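You operate a simulated robot arm through the tools that you are given. There is no shell and no other tool. Be economical: measure what you need, move in short steps, check, and stop when the job is done.

Carry out the task below with a simulated robot arm. There is one attempt and no reset: what you move stays moved.

TASK
Stand the red safety tag beside the clear cylinder. It goes on the side that lies toward x +0.7, y -0.7 (a direction in the base frame), with about 3 cm between them.

It is judged by the outcome, as a careful person would: the job done as asked, and still so three seconds after it is handed in. It fails if anything else is knocked over, pushed out of place, dropped, spilled or broken.

THE ROBOT
A 6-joint arm with a two-finger parallel gripper, fixed in place. Base frame: the origin is at the foot of the arm, x ahead of it, y to its left, z up; the work surface is at about z = 0. Lengths are in mm, angles in degrees, forces in N, time in s.
With the tool pointing down near the work surface it reaches from about 160 to 420 mm from the base axis. Its first joint turns from -66.0 to 66.0 degrees. Payload 1.57 kg.
Tool frame: the origin (TCP) lies between the finger pads and is the grasp point; the fingertips stand 30 mm ahead of it; z points along the fingers, y is the line along which they close. The gripper opens to 80 mm. The fingers are 17 mm wide and 12 mm thick; the gripper's body (40 by 82 mm) begins 80 mm behind the TCP.
Orientation is that of the tool frame in the base frame, as [roll, pitch, yaw] about the fixed x, y, z axes, in that order (R = Rz(yaw) Ry(pitch) Rx(roll)). With the fingers straight down and closing along the base's y, the tool's x points along the base's -x, its y along +y and its z along -z.

THE INTERFACE
- The arm moves only by the tool arm_command. Its argument "motion" is a list of rows, each a list of 3 entries, a list of its own where there are three numbers: the gripper command, from -1 (fully open) to 1 (shut), values between in proportion, then the shift along the tool's x, y, z in mm, then the turn about the tool's z in degrees. In form: [[hand, [x, y, z], spin], ...]. A call has 1 to 10 rows; each row shifts and turns the commanded pose from where the row before left it, along the tool's axes as they then stand. A row lasts 0.2 s, in which the tool goes at most 50 mm and 8.6 degrees; a call with a longer step from one row to the next is refused whole, and so is a gripper value outside its range. A pose out of reach is approached as far as the arm can. The call stops where the force on the tool passes 40 N (or 10 N more than at its start, if that is more) or the arm is blocked; 0.2 s more then pass. The fingers move at their own pace (about 153 mm/s each) and stop on an object; they squeeze with about 25 N. The grip force told is the motor's: it shows also when the fingers shut on nothing. Time passes only in rows, and 0.2 s behind the last, so rows that do not move let the fingers close. It gives the time, the measured TCP pose, the force on the tool (base axes), the opening and the grip force at its end, in the units of the frame above (readings bear some noise), and new pictures: "pictures" is both (left out), scene, wrist or none.
- Cameras (640 x 400 px; columns grow to the right, rows downward): "scene" is fixed at [30.4, -330.2, 429.7]; the picture's right is [0.92, -0.39, 0.00], its down [-0.23, -0.55, -0.80] and it looks along [0.31, 0.74, -0.60] (base axes); focal length 258 px, centre (320, 200). "wrist" rides on the gripper at [-32, 0, -78] in the tool frame; the picture's right is [0.00, -1.00, 0.00], its down [0.97, 0.00, -0.24] and it looks along [0.24, 0.00, 0.97] (tool axes); focal length 218 px, centre (320, 200).
- pixel_to_xyz(camera, pixels): for up to 12 pixels [column, row] of the newest picture of that camera ("zoom" is the newest enlarged one), the place [x, y, z] in the base frame of the surface seen there, good to about 3 mm, but the place of the scene camera against the robot may be out by one fixed shift of up to 18 mm in any direction. No time passes.
- zoom(camera, box): a new picture of the part [left, top, right, bottom] of that camera's present view, enlarged. No time passes.
- job_done(): hands the job in; it is judged then, once.

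Work in short steps. Measure before you move; look again where a grasp or a placing could have gone wrong, and mend it. You have 60 turns and 120 pictures in all, the two below and enlarged ones among them. Open the gripper and draw the arm clear of the work before you hand the job in, unless the task says otherwise; then end with one line.

The tools are called as name(argument=value, ...) on one line, values as JSON. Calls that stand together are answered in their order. arm_command: Moves the arm, as the interface text tells. Its arguments: {"type":"object","properties":{"motion":{"type":"array","items":{"type":"array"}},"pictures":{"type":"string","enum":["both","scene","wrist","none"]}},"required":["motion"]} The other tools are called the same way: pixel_to_xyz (camera, pixels) gives the place of the surface under pixels of a picture; zoom (camera, box) takes an enlarged picture of a part of a camera's view; job_done () hands the job in.

At the start:

```text
time_s: 0.0
tool_pos: [267.3, -81.8, 238.0]
tcp_rot: [-179.9, 0.1, -179.9]
wrist_force: [0.1, -0.1, -0.9]
finger_gap: 79.9
finger_force: 0.3
```

scene: 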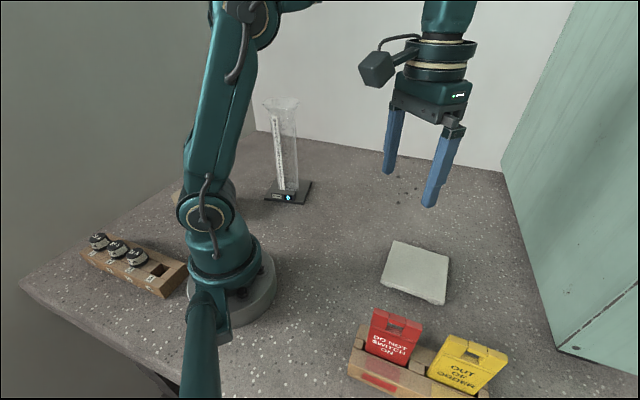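
wrist: 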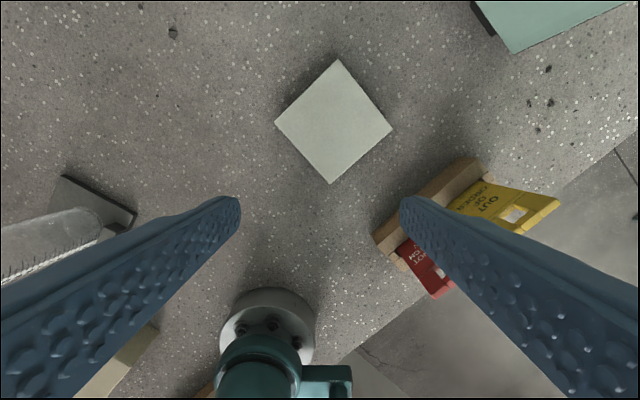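

The red tag sits in a wooden rack at scene (390,335), and the clear cylinder stands on a dark base at (287,190). I'll zoom in on both and measure.

zoom(camera="scene", box=[330, 290, 520, 400])

zoom(camera="scene", box=[210, 80, 370, 220])

pixel_to_xyz(camera="scene", pixels=[[375, 312], [422, 325], [366, 348], [408, 362], [395, 340], [355, 375], [265, 198], [298, 204], [312, 182], [280, 180], [288, 150], [415, 270]])

pixel_to_xyz(camera="wrist", pixels=[[65, 177], [135, 215], [105, 240], [90, 215], [378, 240], [480, 160], [405, 245], [435, 297], [455, 285], [336, 60], [391, 130], [330, 183]])

```text
3.37 times, centred on (425, 345) of scene
```

zoom: 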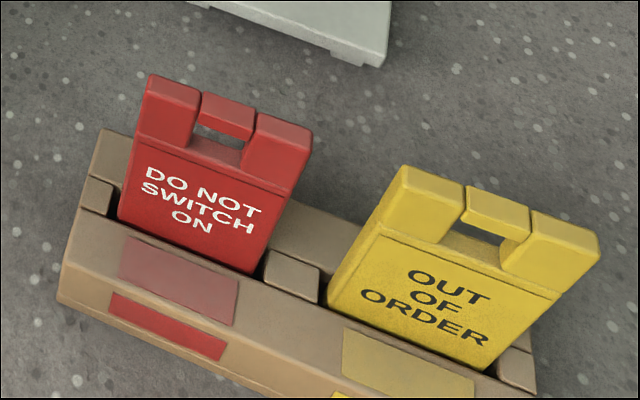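

```text
2.86 times, centred on (290, 150) of scene
```

zoom: 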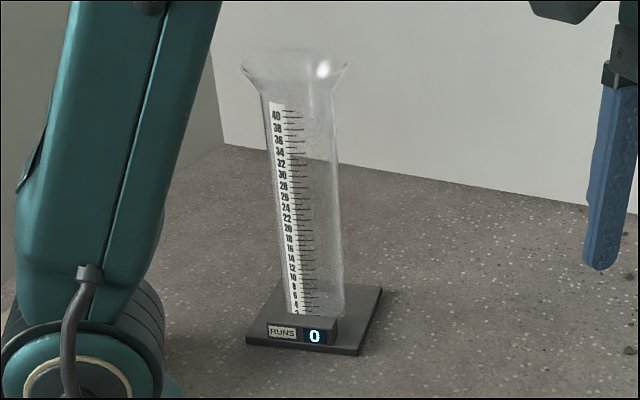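

```text
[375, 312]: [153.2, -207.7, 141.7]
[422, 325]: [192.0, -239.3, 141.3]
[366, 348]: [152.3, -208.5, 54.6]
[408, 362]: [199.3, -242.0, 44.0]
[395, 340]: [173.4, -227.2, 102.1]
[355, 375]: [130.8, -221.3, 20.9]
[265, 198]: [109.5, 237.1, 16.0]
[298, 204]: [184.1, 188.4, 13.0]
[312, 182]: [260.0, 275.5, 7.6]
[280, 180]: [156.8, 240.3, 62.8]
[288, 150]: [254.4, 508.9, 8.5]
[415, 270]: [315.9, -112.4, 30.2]
```

```text
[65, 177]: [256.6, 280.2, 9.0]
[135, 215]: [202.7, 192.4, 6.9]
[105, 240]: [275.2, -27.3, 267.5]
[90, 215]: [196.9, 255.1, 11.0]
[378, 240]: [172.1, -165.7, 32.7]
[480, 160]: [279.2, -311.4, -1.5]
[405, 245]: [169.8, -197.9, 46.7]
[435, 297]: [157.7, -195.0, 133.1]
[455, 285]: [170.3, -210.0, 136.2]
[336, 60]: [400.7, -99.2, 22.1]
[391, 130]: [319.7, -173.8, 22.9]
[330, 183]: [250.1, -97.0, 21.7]
```

Next I move the gripper above the red tag without turning it, raised slightly, to see it with the wrist camera.

arm_command(motion=[[-1, [25, -40, -30], 0], [-1, [25, -40, 0], 0], [-1, [20, -35, 0], 0], [-1, [0, 0, 0], 0]])

```text
refused: row 1 steps farther than a row can; nothing moved
```

arm_command(motion=[[-1, [0, 0, -30], 0], [-1, [25, -40, 0], 0], [-1, [25, -40, 0], 0], [-1, [20, -35, 0], 0], [-1, [0, 0, 0], 0]])

```text
time_s: 1.2
tool_pos: [198.3, -196.8, 269.7]
tcp_rot: [-179.9, 0.0, -179.9]
wrist_force: [0.2, -0.3, -0.2]
finger_gap: 79.9
finger_force: 0.2
```

scene: 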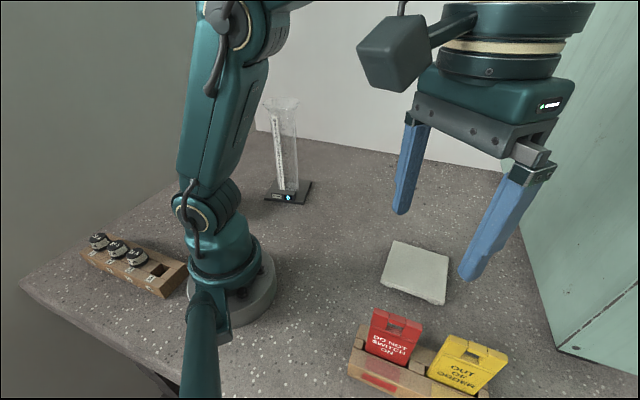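
wrist: 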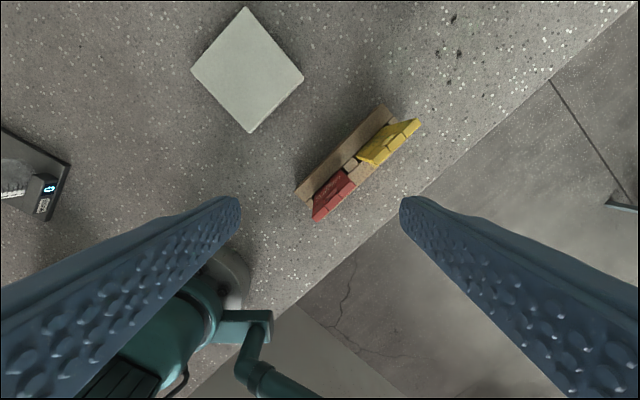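

zoom(camera="wrist", box=[270, 90, 440, 240])

pixel_to_xyz(camera="wrist", pixels=[[315, 217], [353, 186], [322, 210], [344, 192], [316, 198], [342, 172], [297, 190], [309, 202], [385, 106], [325, 172], [415, 122], [385, 160]])

```text
2.67 times, centred on (355, 165) of wrist
```

zoom: 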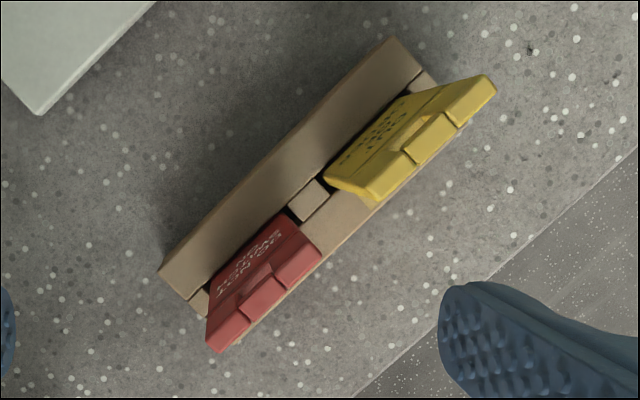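

```text
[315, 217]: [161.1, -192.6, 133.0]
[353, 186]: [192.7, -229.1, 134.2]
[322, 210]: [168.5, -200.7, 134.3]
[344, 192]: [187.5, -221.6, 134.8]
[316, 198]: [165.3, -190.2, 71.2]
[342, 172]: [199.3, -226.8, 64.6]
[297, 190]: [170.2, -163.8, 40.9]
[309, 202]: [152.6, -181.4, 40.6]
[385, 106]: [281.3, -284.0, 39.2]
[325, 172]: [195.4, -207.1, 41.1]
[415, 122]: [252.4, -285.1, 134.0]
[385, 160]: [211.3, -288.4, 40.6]
```

pixel_to_xyz(camera="zoom", pixels=[[212, 345], [245, 318], [212, 320], [240, 300], [318, 252], [298, 232], [280, 218], [212, 290], [245, 258], [265, 285], [230, 325], [250, 270]])

arm_command(motion=[[-1, [15, -5, 0], 8], [-1, [15, -5, 0], 8], [-1, [0, 0, 0], 8], [-1, [0, 0, 0], 8], [-1, [0, 0, 0], 8], [-1, [0, 0, 0], 0]])

```text
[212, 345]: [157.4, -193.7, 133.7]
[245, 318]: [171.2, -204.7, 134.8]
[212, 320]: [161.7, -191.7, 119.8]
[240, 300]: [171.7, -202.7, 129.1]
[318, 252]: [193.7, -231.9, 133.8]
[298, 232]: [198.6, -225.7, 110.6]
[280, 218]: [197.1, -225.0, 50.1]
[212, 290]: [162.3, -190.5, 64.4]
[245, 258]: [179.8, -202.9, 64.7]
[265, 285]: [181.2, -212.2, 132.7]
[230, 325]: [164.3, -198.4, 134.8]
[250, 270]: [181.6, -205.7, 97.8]
```

```text
time_s: 2.6
tool_pos: [166.5, -203.6, 269.3]
tcp_rot: [180.0, 0.1, 140.0]
wrist_force: [-0.4, -0.2, 0.5]
finger_gap: 80.2
finger_force: 0.1
```

scene: 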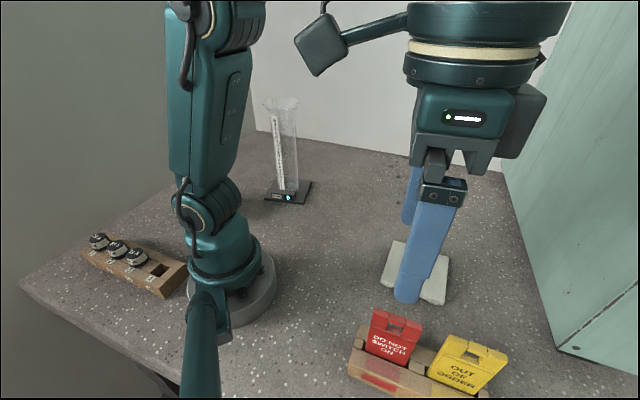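
wrist: 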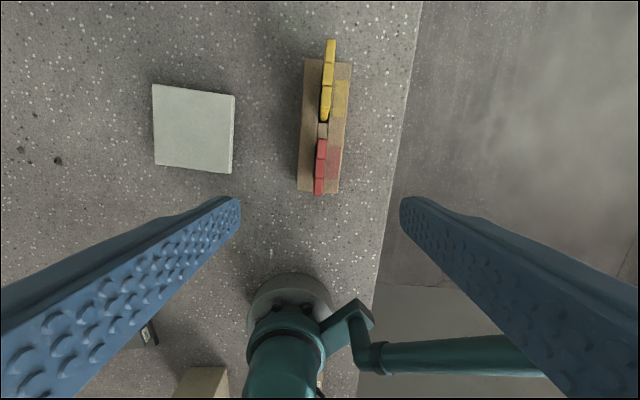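

zoom(camera="wrist", box=[270, 110, 370, 210])

pixel_to_xyz(camera="zoom", pixels=[[180, 320], [205, 320], [190, 140], [215, 140], [195, 230], [110, 320], [290, 320], [150, 30], [290, 230]])

```text
4.00 times, centred on (320, 160) of wrist
```

zoom: 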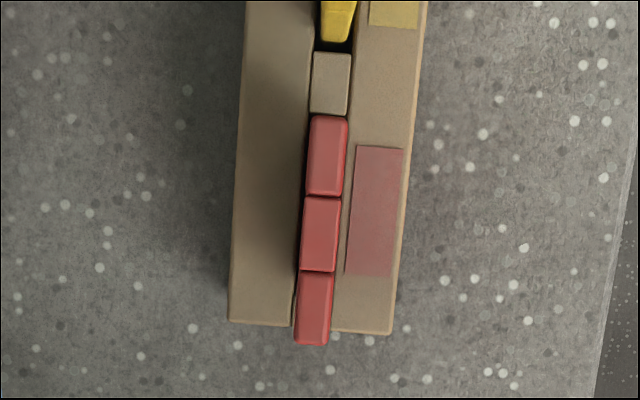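

```text
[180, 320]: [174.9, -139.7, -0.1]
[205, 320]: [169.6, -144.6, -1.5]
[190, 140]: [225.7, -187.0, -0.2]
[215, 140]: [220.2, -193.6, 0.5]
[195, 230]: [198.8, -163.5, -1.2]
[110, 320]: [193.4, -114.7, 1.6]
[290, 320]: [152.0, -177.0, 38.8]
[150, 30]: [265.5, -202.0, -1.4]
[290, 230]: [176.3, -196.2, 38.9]
```

pixel_to_xyz(camera="zoom", pixels=[[299, 335], [326, 335], [302, 280], [331, 280], [304, 210], [336, 210], [309, 180], [341, 180], [312, 122], [345, 122], [321, 235], [347, 200]])

```text
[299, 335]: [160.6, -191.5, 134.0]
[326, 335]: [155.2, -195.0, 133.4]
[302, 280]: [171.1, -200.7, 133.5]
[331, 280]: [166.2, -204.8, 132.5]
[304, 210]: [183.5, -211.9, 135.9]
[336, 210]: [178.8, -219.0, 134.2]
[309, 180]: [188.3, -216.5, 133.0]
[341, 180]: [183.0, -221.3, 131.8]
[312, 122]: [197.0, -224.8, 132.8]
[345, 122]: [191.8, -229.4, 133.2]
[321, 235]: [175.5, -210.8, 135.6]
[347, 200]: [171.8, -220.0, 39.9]
```

The tag top centre is at (176,-210.5,134), about 8 mm thick, running along about -44°. I turn 4° more, centre over it and lower partway.

arm_command(motion=[[-1, [0, 0, 0], 4], [-1, [-11.6, 1.6, 0], 0], [-0.4, [0, 0, 35], 0], [-0.4, [0, 0, 35], 0], [-0.4, [0, 0, 25], 0], [-0.4, [0, 0, 0], 0]])

zoom(camera="wrist", box=[240, 100, 400, 200])

```text
time_s: 4.0
tool_pos: [178.0, -210.2, 176.1]
tcp_rot: [-179.8, 0.0, 136.2]
wrist_force: [0.4, -0.6, -0.5]
finger_gap: 55.9
finger_force: 0.0
```

scene: 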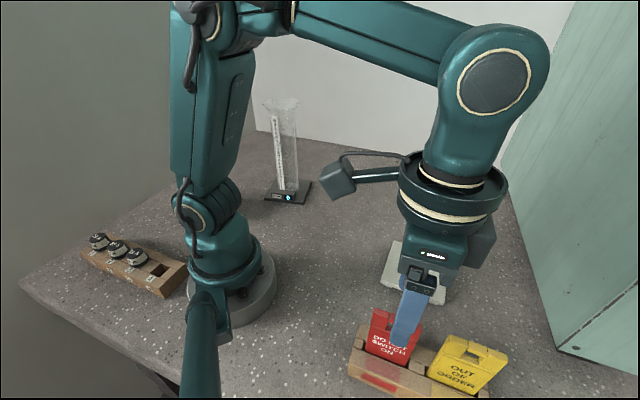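
wrist: 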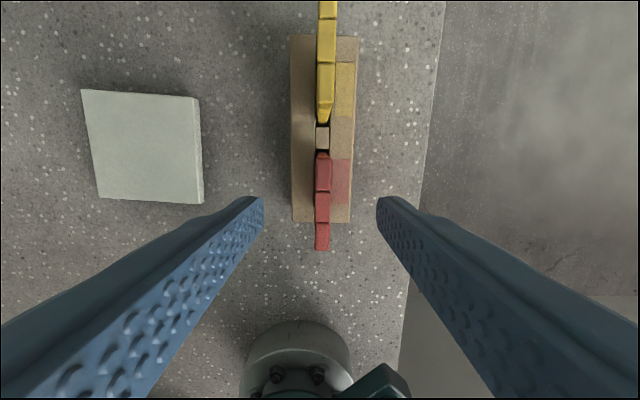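

```text
4.00 times, centred on (320, 150) of wrist
```

zoom: 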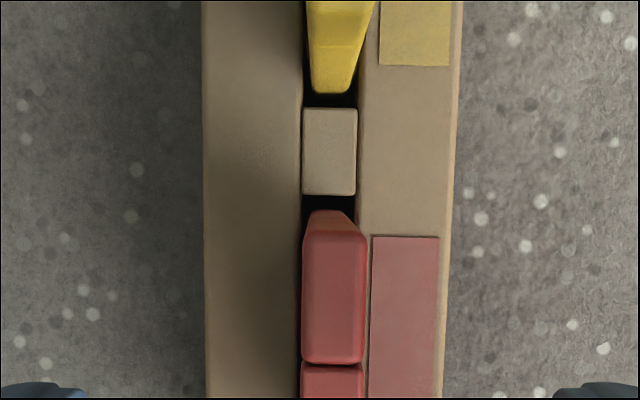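

pixel_to_xyz(camera="wrist", pixels=[[322, 155], [322, 246], [317, 200], [328, 200], [322, 205]])

```text
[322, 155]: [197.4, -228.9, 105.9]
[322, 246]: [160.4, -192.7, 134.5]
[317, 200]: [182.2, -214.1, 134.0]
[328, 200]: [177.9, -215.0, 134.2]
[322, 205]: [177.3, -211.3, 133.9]
```

Tag centred between the fingers (col 322); I lower 84 mm straight down and look.

arm_command(motion=[[-0.4, [0, 0, 30], 0], [-0.4, [0, 0, 30], 0], [-0.4, [0, 0, 24], 0], [-0.4, [0, 0, 0], 0], [1, [0, 0, 0], 0], [1, [0, 0, 0], 0], [1, [0, 0, 0], 0]])

```text
time_s: 5.6
tool_pos: [177.8, -210.9, 91.2]
tcp_rot: [-180.0, 0.1, 136.1]
wrist_force: [0.1, -0.1, 0.1]
finger_gap: 8.8
finger_force: 25.7
```

scene: 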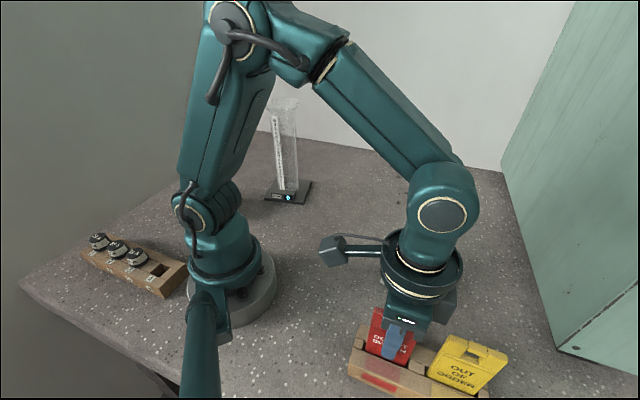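
wrist: 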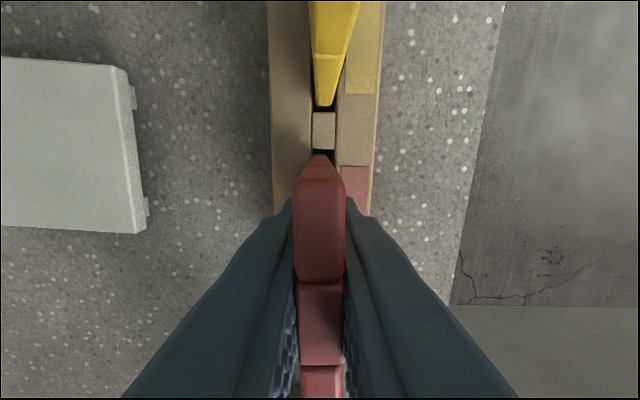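

Gripped with an 8.8 mm gap. I lift straight up gently, 120 mm.

arm_command(motion=[[1, [0, 0, -10], 0], [1, [0, 0, -20], 0], [1, [0, 0, -30], 0], [1, [0, 0, -30], 0], [1, [0, 0, -30], 0], [1, [0, 0, 0], 0]])

zoom(camera="scene", box=[320, 200, 520, 400])

```text
time_s: 7.0
tool_pos: [174.1, -212.1, 207.3]
tcp_rot: [-179.9, 0.0, 136.2]
wrist_force: [-0.6, 0.4, -1.2]
finger_gap: 8.7
finger_force: 24.9
```

scene: 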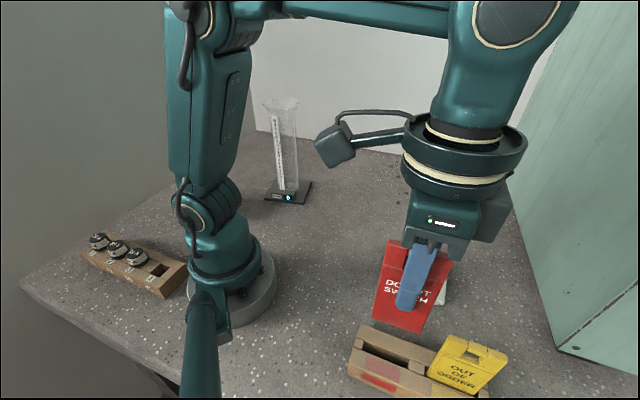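
wrist: 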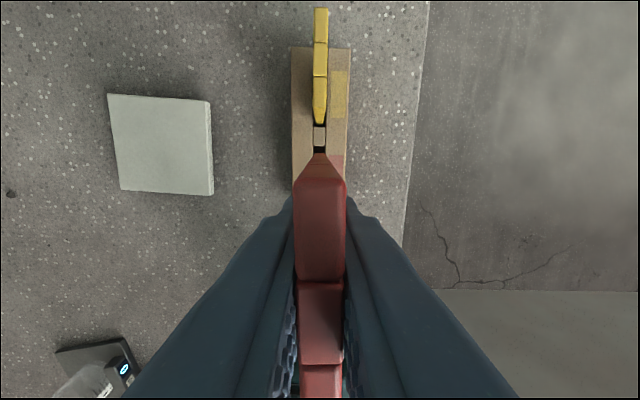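

```text
2.00 times, centred on (420, 300) of scene
```

zoom: 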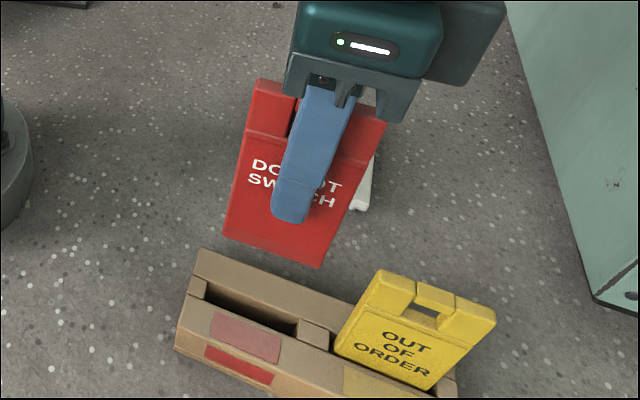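

pixel_to_xyz(camera="zoom", pixels=[[226, 231], [318, 262], [260, 86], [380, 128], [245, 190], [350, 180], [255, 300], [260, 98]])

```text
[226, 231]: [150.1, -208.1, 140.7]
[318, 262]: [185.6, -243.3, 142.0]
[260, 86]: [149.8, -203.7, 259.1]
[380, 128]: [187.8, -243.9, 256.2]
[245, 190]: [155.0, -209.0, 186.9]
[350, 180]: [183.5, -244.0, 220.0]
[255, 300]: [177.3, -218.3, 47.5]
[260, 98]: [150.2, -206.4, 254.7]
```

The tag is a flat slab about 118 mm tall, its bottom about 75 mm below the TCP. I carry it toward the cylinder side, stopping well short at about (280,60) to measure the cylinder.

arm_command(motion=[[1, [0, 0, -25], 0], [1, [16, 38.5, 0], 0], [1, [16, 38.5, 0], 0], [1, [16, 38.5, 0], 0], [1, [16, 38.5, 0], 0], [1, [16, 38.5, 0], 0], [1, [16, 38.5, 0], 0], [1, [16, 38.5, 0], 0], [1, [0, 0, 0], 0]], pictures="none")

arm_command(motion=[[1, [0, 0, 0], -8.5], [1, [0, 0, 0], -8.5], [1, [0, 0, 0], -8.5], [1, [0, 0, 0], -8.5], [1, [0, 0, 0], -8.5], [1, [0, 0, 0], -8.5], [1, [0, 0, 0], -8.5], [1, [0, 0, 0], -8.5], [1, [0, 0, 0], -8.5], [1, [0, 0, 0], 0]])

```text
time_s: 9.0
tool_pos: [282.8, 64.2, 236.2]
tcp_rot: [-179.8, 0.1, 136.2]
wrist_force: [-0.1, 0.0, 0.2]
finger_gap: 8.3
finger_force: 24.7
```

```text
time_s: 11.2
tool_pos: [283.5, 60.3, 233.9]
tcp_rot: [-180.0, -0.1, -147.3]
wrist_force: [0.5, -0.3, -0.8]
finger_gap: 8.3
finger_force: 24.9
```

scene: 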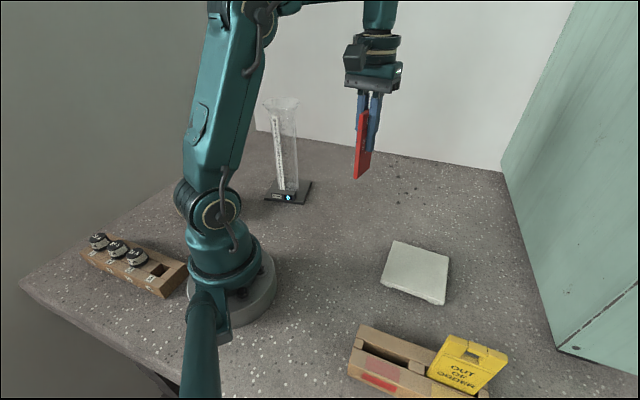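
wrist: 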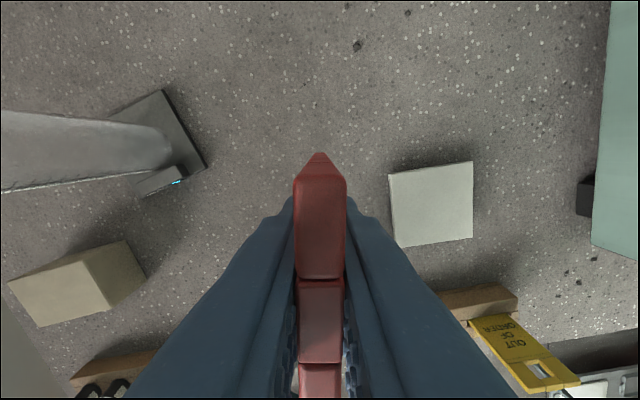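

zoom(camera="wrist", box=[0, 60, 260, 222])

pixel_to_xyz(camera="wrist", pixels=[[162, 91], [204, 167], [111, 117], [142, 196], [180, 178], [140, 185], [165, 125], [172, 148], [160, 165], [125, 242], [145, 277], [80, 290]])

```text
2.46 times, centred on (130, 141) of wrist
```

zoom: 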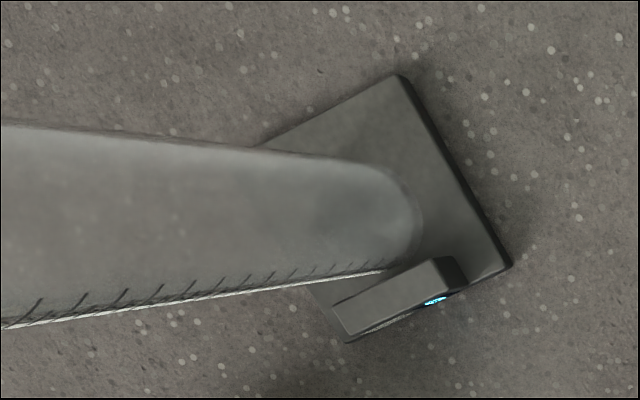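

```text
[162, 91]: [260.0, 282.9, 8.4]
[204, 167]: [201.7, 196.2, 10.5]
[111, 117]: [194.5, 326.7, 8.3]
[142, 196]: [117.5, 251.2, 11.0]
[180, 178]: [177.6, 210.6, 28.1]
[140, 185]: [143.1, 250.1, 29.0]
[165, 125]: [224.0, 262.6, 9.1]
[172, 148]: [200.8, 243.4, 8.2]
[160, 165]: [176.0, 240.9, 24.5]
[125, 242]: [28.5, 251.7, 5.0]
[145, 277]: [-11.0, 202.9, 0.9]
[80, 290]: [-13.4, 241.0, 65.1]
```

The plate centre is about (190,268), with corners (202,196) and (260,283), and the tube is concentric with a flared top about 250 mm high. Before going close I check the wrist profile for clearance against the flare.

zoom(camera="scene", box=[240, 0, 440, 125])

pixel_to_xyz(camera="scene", pixels=[[357, 44], [398, 42], [378, 48], [346, 60], [380, 30], [378, 12], [366, 12], [390, 12], [348, 88], [398, 72], [362, 172]])

```text
3.20 times, centred on (340, 62) of scene
```

zoom: 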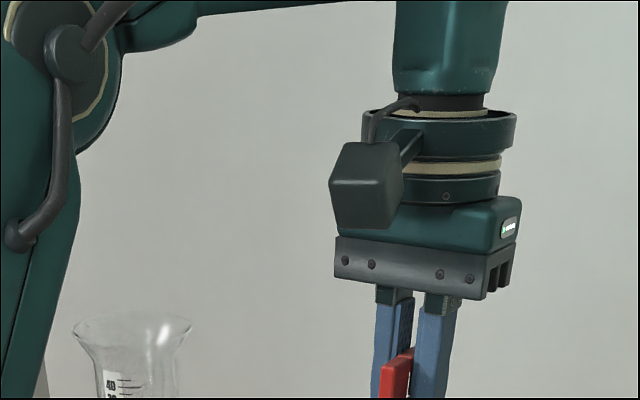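

```text
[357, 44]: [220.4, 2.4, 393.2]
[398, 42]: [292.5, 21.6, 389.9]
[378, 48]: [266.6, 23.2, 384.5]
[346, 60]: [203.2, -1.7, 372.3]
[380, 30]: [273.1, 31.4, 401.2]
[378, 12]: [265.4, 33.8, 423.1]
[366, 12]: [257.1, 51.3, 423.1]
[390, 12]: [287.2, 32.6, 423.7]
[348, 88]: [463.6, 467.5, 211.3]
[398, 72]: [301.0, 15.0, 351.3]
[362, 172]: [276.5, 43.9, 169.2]
```

The wrist ring (radius about 37) will clear the flare (radius about 43) by roughly 10 mm if I approach from outside. I align with the plate edge (yaw -123.7) and go to (304,171), 60 mm outside the target, then partway down.

arm_command(motion=[[1, [0, 0, 0], -7.9], [1, [0, 0, 0], -7.9], [1, [0, 0, 0], -7.8], [1, [-34.5, 14.8, 0], 0], [1, [-34.5, 14.8, 0], 0], [1, [-34.5, 14.8, 0], 0], [1, [0, 0, 35], 0], [1, [0, 0, 35], 0], [1, [0, 0, 35], 0], [1, [0, 0, 0], 0]])

zoom(camera="wrist", box=[0, 40, 320, 240])

```text
time_s: 13.4
tool_pos: [304.4, 167.3, 128.9]
tcp_rot: [179.9, -0.1, -123.8]
wrist_force: [0.0, -0.4, -0.9]
finger_gap: 8.8
finger_force: 25.5
```

scene: 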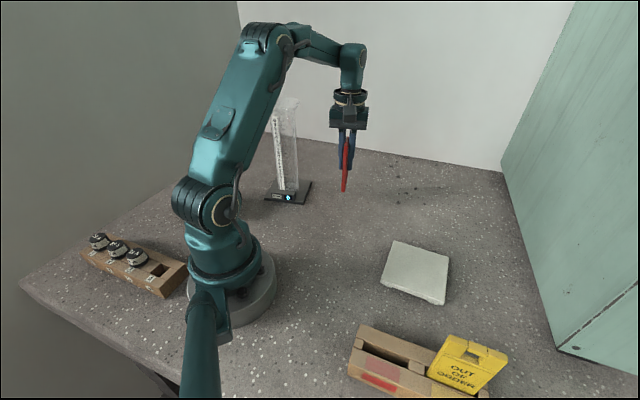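
wrist: 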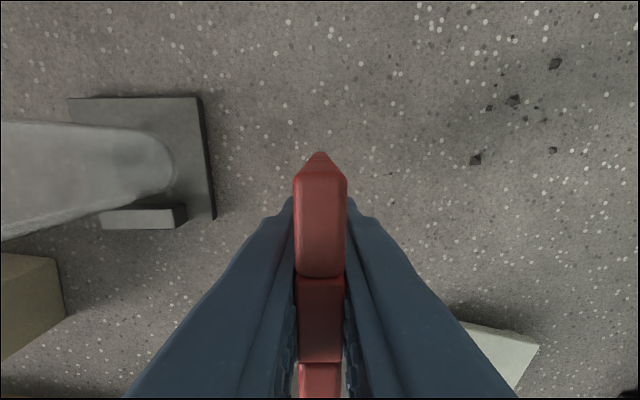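

```text
2.00 times, centred on (160, 140) of wrist
```

zoom: 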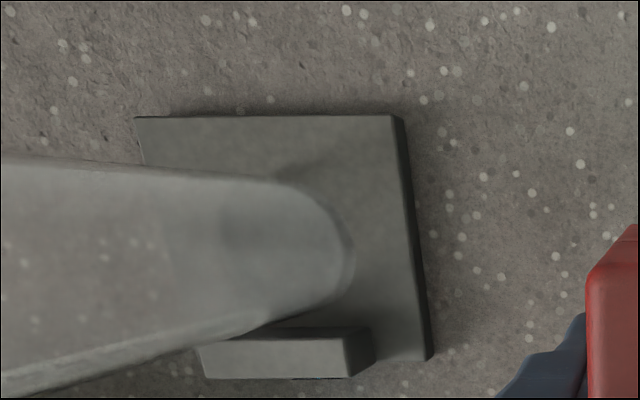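

pixel_to_xyz(camera="wrist", pixels=[[196, 100], [212, 215], [204, 155], [72, 99], [104, 226], [171, 165], [171, 155], [214, 219]])

pixel_to_xyz(camera="zoom", pixels=[[390, 118], [425, 355], [138, 118], [345, 250], [346, 270], [405, 235], [208, 375], [338, 290]])

```text
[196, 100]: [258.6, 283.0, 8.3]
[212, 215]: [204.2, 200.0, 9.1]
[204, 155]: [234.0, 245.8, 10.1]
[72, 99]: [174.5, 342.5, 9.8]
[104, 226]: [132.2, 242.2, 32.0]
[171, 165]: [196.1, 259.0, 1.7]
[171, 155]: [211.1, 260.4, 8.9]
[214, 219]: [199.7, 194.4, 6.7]
```

```text
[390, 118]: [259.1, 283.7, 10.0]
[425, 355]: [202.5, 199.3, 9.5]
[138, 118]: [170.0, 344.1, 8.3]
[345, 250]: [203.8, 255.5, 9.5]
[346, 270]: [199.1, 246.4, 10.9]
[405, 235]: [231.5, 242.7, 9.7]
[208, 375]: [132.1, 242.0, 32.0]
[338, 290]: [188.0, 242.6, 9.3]
```

Updated: plate centre is about (185,270), target TCP (251,204). I lower so the tag bottom is about 13 mm off the table and slide in most of the way.

arm_command(motion=[[1, [0, 0, 25], 0], [1, [0, 0, 16], 0], [1, [0, 15, 0], 0], [1, [0, 15, 0], 0], [1, [0, 15, 0], 0], [1, [0, 0, 0], 0]])

zoom(camera="scene", box=[220, 60, 400, 230])

```text
time_s: 14.8
tool_pos: [268.0, 194.7, 87.7]
tcp_rot: [-179.9, -0.1, -123.9]
wrist_force: [0.1, 0.0, -0.4]
finger_gap: 8.3
finger_force: 24.6
```

scene: 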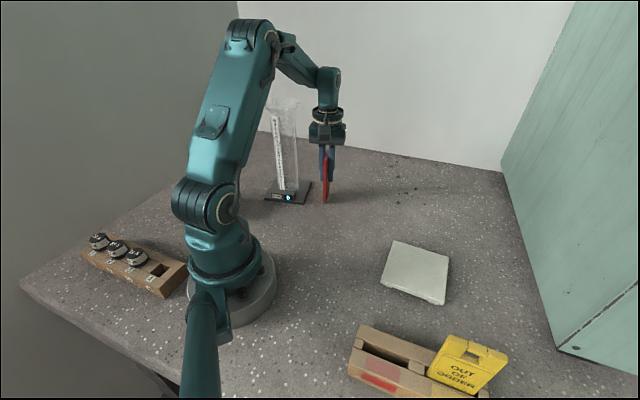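
wrist: 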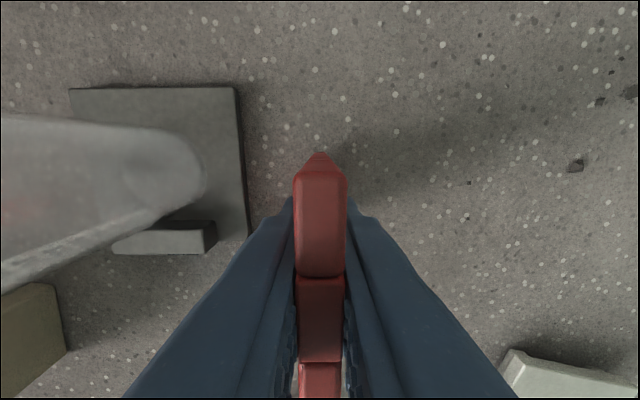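

```text
2.35 times, centred on (310, 145) of scene
```

zoom: 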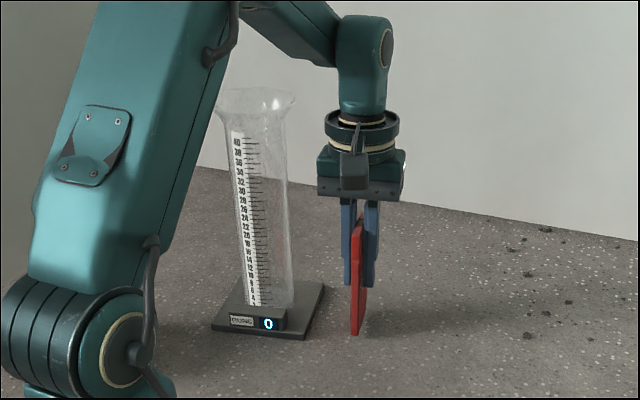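

arm_command(motion=[[1, [0.8, 7, 0], 0], [1, [0.8, 7, 0], 0], [1, [0, 5.3, 0], 0], [1, [0, 0, 0], 0]])

zoom(camera="scene", box=[220, 60, 400, 230])

```text
time_s: 15.8
tool_pos: [248.7, 204.9, 89.1]
tcp_rot: [-180.0, -0.1, -123.8]
wrist_force: [0.6, 0.4, -1.4]
finger_gap: 8.4
finger_force: 24.7
```

scene: 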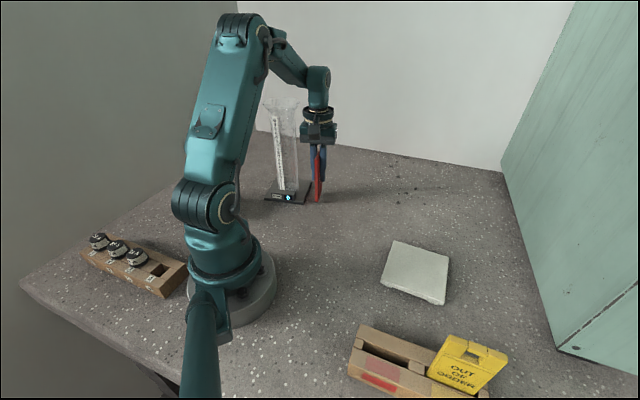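
wrist: 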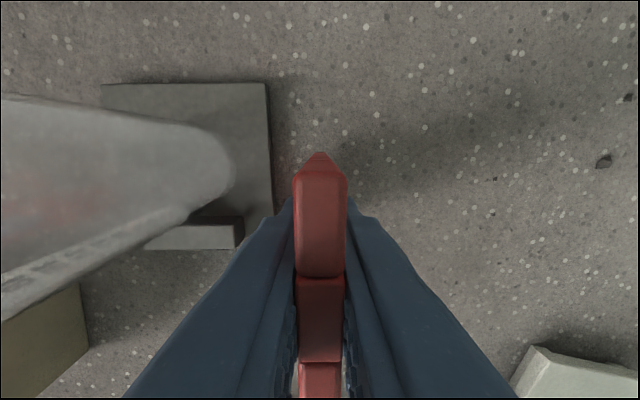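

```text
2.35 times, centred on (310, 145) of scene
```

zoom: 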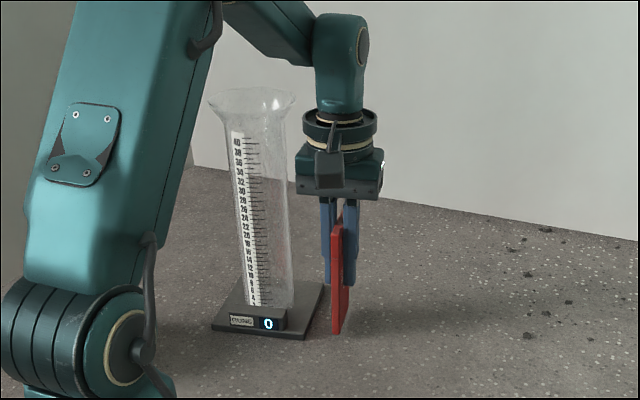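

Still clear of the tube (7–8 mm at the rim); the gap to the plate is about 30 mm. I lower in small steps, watching the force.

arm_command(motion=[[1, [0, 0, 5], 0], [1, [0, 0, 3], 0], [1, [0, 0, 0], 0]], pictures="none")

arm_command(motion=[[1, [0, 0, 2], 0], [1, [0, 0, 0], 0]], pictures="none")

arm_command(motion=[[1, [0, 0, 2], 0], [1, [0, 0, 0], 0]], pictures="scene")

zoom(camera="scene", box=[260, 130, 380, 220])

```text
time_s: 16.6
tool_pos: [250.6, 205.5, 81.5]
tcp_rot: [179.9, -0.1, -123.8]
wrist_force: [0.5, 0.6, 0.7]
finger_gap: 8.5
finger_force: 24.7
```

```text
time_s: 17.2
tool_pos: [250.7, 206.1, 79.7]
tcp_rot: [-179.9, -0.1, -123.8]
wrist_force: [-3.2, -5.8, 17.8]
finger_gap: 8.6
finger_force: 24.6
```

```text
time_s: 17.8
tool_pos: [249.9, 206.8, 77.3]
tcp_rot: [-179.9, 0.0, -123.8]
wrist_force: [-0.1, 0.5, 19.8]
finger_gap: 8.6
finger_force: 24.6
```

scene: 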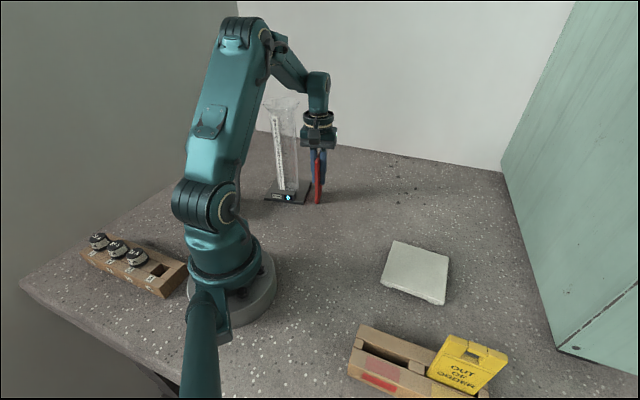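

```text
4.44 times, centred on (320, 175) of scene
```

zoom: 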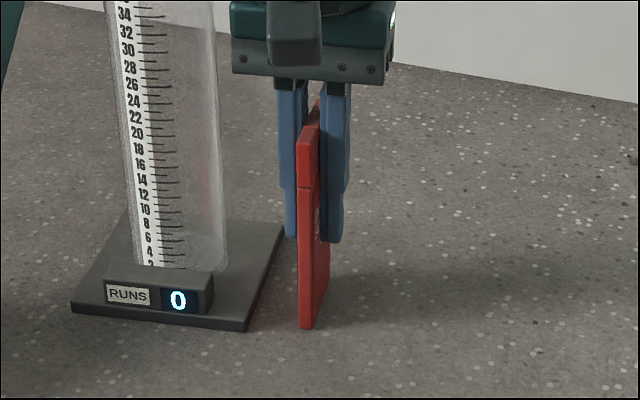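

Firm contact at z≈77 (20 N). I release gently to a 20 mm gap and look.

arm_command(motion=[[0.72, [0, 0, 0], 0], [0.6, [0, 0, 0], 0], [0.5, [0, 0, 0], 0], [0.5, [0, 0, 0], 0]])

zoom(camera="scene", box=[260, 130, 380, 220])

```text
time_s: 18.8
tool_pos: [248.4, 205.2, 76.8]
tcp_rot: [-179.9, -0.1, -123.8]
wrist_force: [-0.1, 0.4, 0.4]
finger_gap: 20.2
finger_force: 0.1
```

scene: 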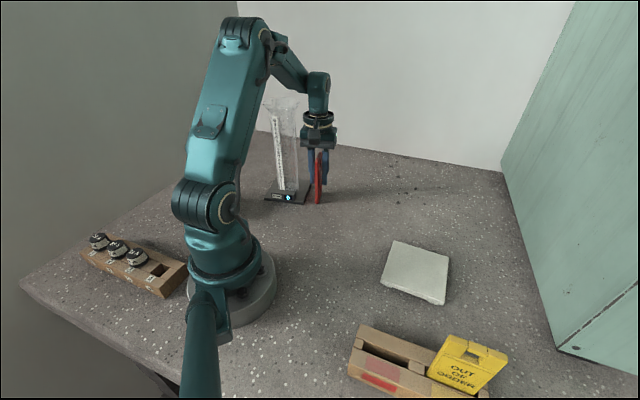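
wrist: 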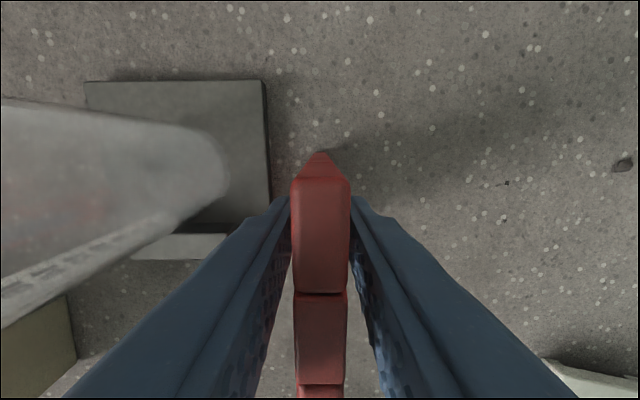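

```text
4.44 times, centred on (320, 175) of scene
```

zoom: 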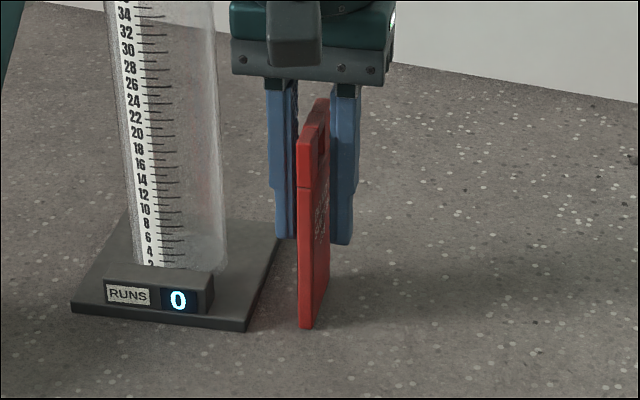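

The tag stands by itself, clear of both fingers. I open further while shifting 10 mm away from the tube, then rise slowly.

arm_command(motion=[[0.2, [0, 0, 0], 0], [0.1, [0, -5, 0], 0], [-0.1, [0, 0, 0], 0], [-0.1, [0, -5, 0], 0], [-0.1, [0, 0, 0], 0]], pictures="wrist")

```text
time_s: 20.0
tool_pos: [256.8, 199.4, 75.6]
tcp_rot: [-180.0, -0.1, -123.9]
wrist_force: [0.2, -0.1, -1.2]
finger_gap: 43.8
finger_force: 0.0
```

wrist: 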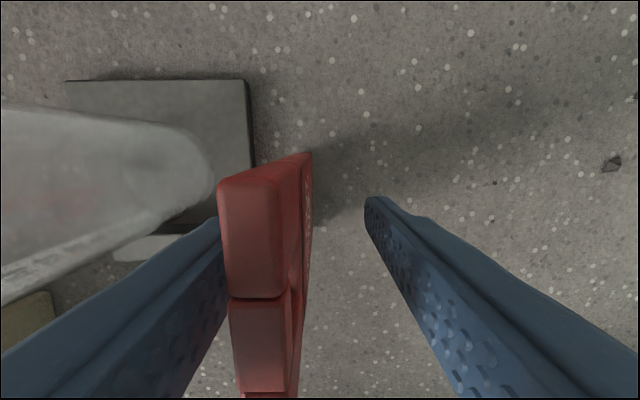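

arm_command(motion=[[-0.1, [0, 2.5, 0], 0], [-0.1, [0, 0, 0], 0], [-0.1, [0, 0, -8], 0], [-0.1, [0, 0, -12], 0], [-0.1, [0, 0, -15], 0], [-0.1, [0, 0, -15], 0], [-0.1, [0, 0, -15], 0], [-0.1, [0, 0, -12], 0], [-0.1, [0, 0, -8], 0], [-0.1, [0, 0, 0], 0]])

```text
time_s: 22.2
tool_pos: [256.4, 201.0, 161.0]
tcp_rot: [-180.0, -0.2, -123.8]
wrist_force: [-0.1, 0.2, 0.1]
finger_gap: 44.2
finger_force: 0.1
```

scene: 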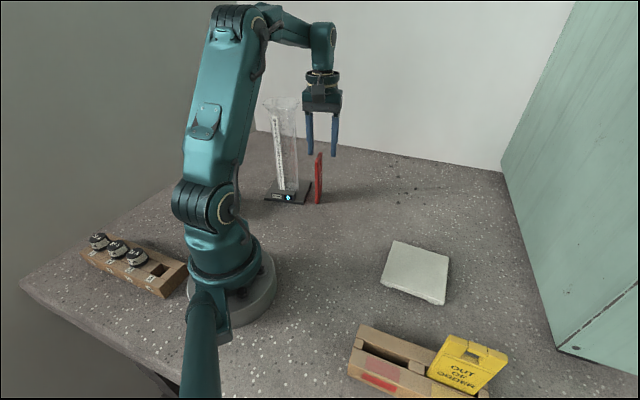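
wrist: 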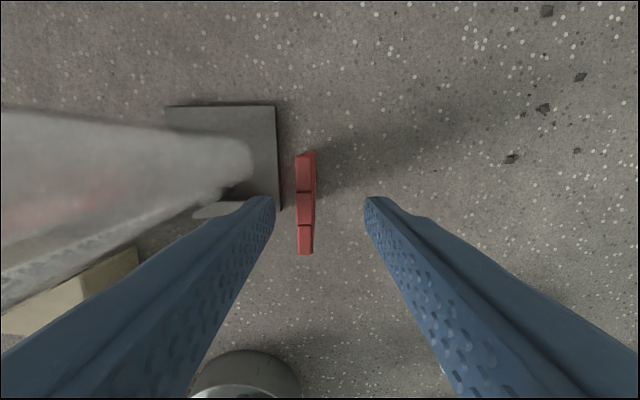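

The tag stands alone and the fingertips are above it. I rise a bit more, then draw off away from the tube.

arm_command(motion=[[-0.1, [0, 0, -15], 0], [-0.1, [0, 0, -15], 0], [-0.1, [0, -20, 0], 0], [-0.1, [0, -25, 0], 0], [-0.1, [-10, -20, 0], 0], [-0.1, [0, 0, -25], 0], [-0.1, [0, 0, 0], 0]])

zoom(camera="scene", box=[240, 90, 380, 220])

zoom(camera="wrist", box=[80, 60, 320, 240])

```text
time_s: 23.8
tool_pos: [315.7, 174.4, 214.4]
tcp_rot: [180.0, -0.1, -123.9]
wrist_force: [-0.1, -0.3, 0.2]
finger_gap: 44.1
finger_force: 0.1
```

scene: 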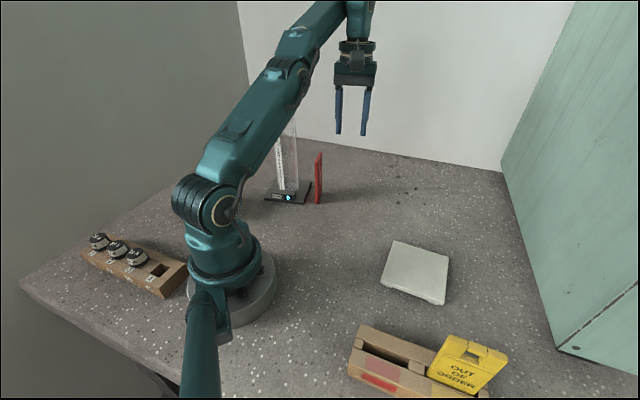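
wrist: 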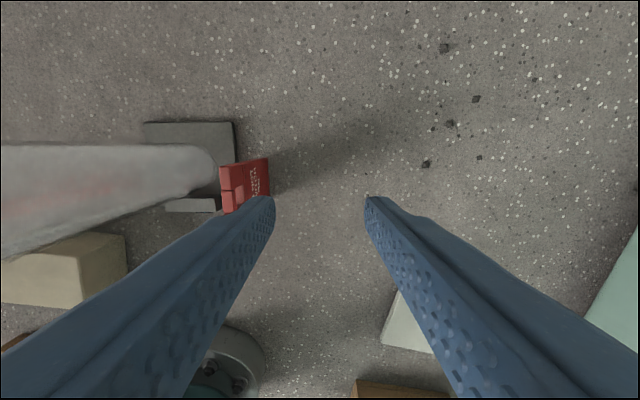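

```text
3.08 times, centred on (310, 155) of scene
```

zoom: 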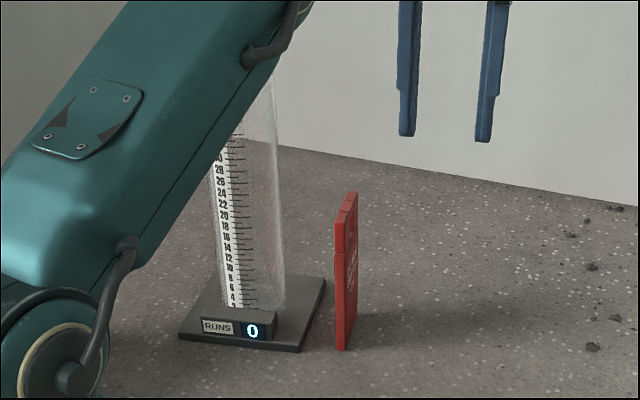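

```text
2.22 times, centred on (200, 150) of wrist
```

zoom: 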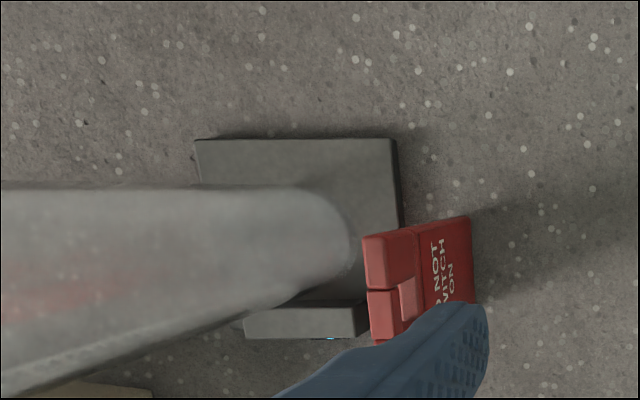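

pixel_to_xyz(camera="wrist", pixels=[[224, 175], [225, 200], [267, 165], [268, 190], [232, 124], [236, 158], [145, 125]])

arm_command(motion=[[-0.1, [-15, -30, 0], 0], [-0.1, [-15, -30, 0], 0], [-0.1, [-15, -30, 0], 0], [-0.1, [0, 0, 0], 0], [-0.1, [0, 0, 0], 0]])

```text
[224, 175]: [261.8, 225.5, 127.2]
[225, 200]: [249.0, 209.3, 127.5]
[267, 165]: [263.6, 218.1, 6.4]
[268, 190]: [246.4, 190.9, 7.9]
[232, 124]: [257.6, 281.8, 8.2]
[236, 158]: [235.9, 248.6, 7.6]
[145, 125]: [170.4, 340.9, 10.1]
```

```text
time_s: 25.0
tool_pos: [343.6, 143.8, 190.6]
tcp_rot: [179.9, -0.1, -123.8]
wrist_force: [0.0, 0.9, -0.5]
finger_gap: 43.7
finger_force: 0.1
out of reach, approached as far as the arm can: row 1, 2, 3
```

scene: 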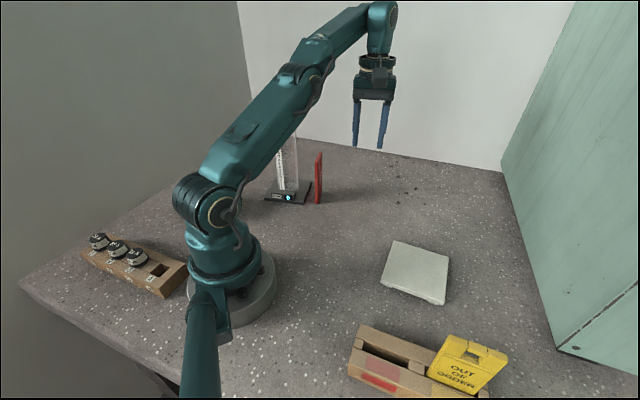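
wrist: 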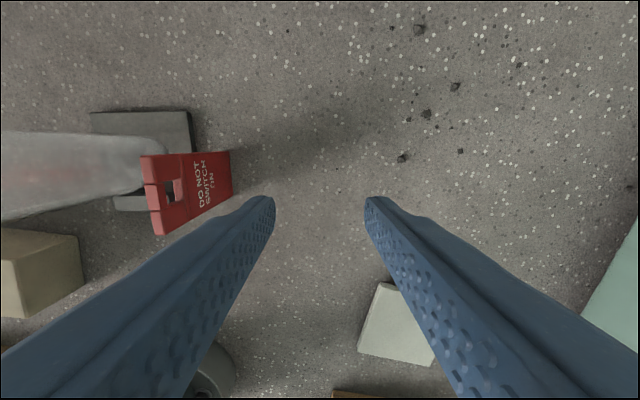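

The tag stands upright about 31 mm from the cylinder's base on the asked side, nothing else has moved, and the open gripper is clear. I hand it in.

job_done()

```text
The job is handed in.
```

The red safety tag is standing upright about 3 cm (31 mm measured) from the clear cylinder's base plate, on its (+0.7, -0.7) side, and nothing else was disturbed.
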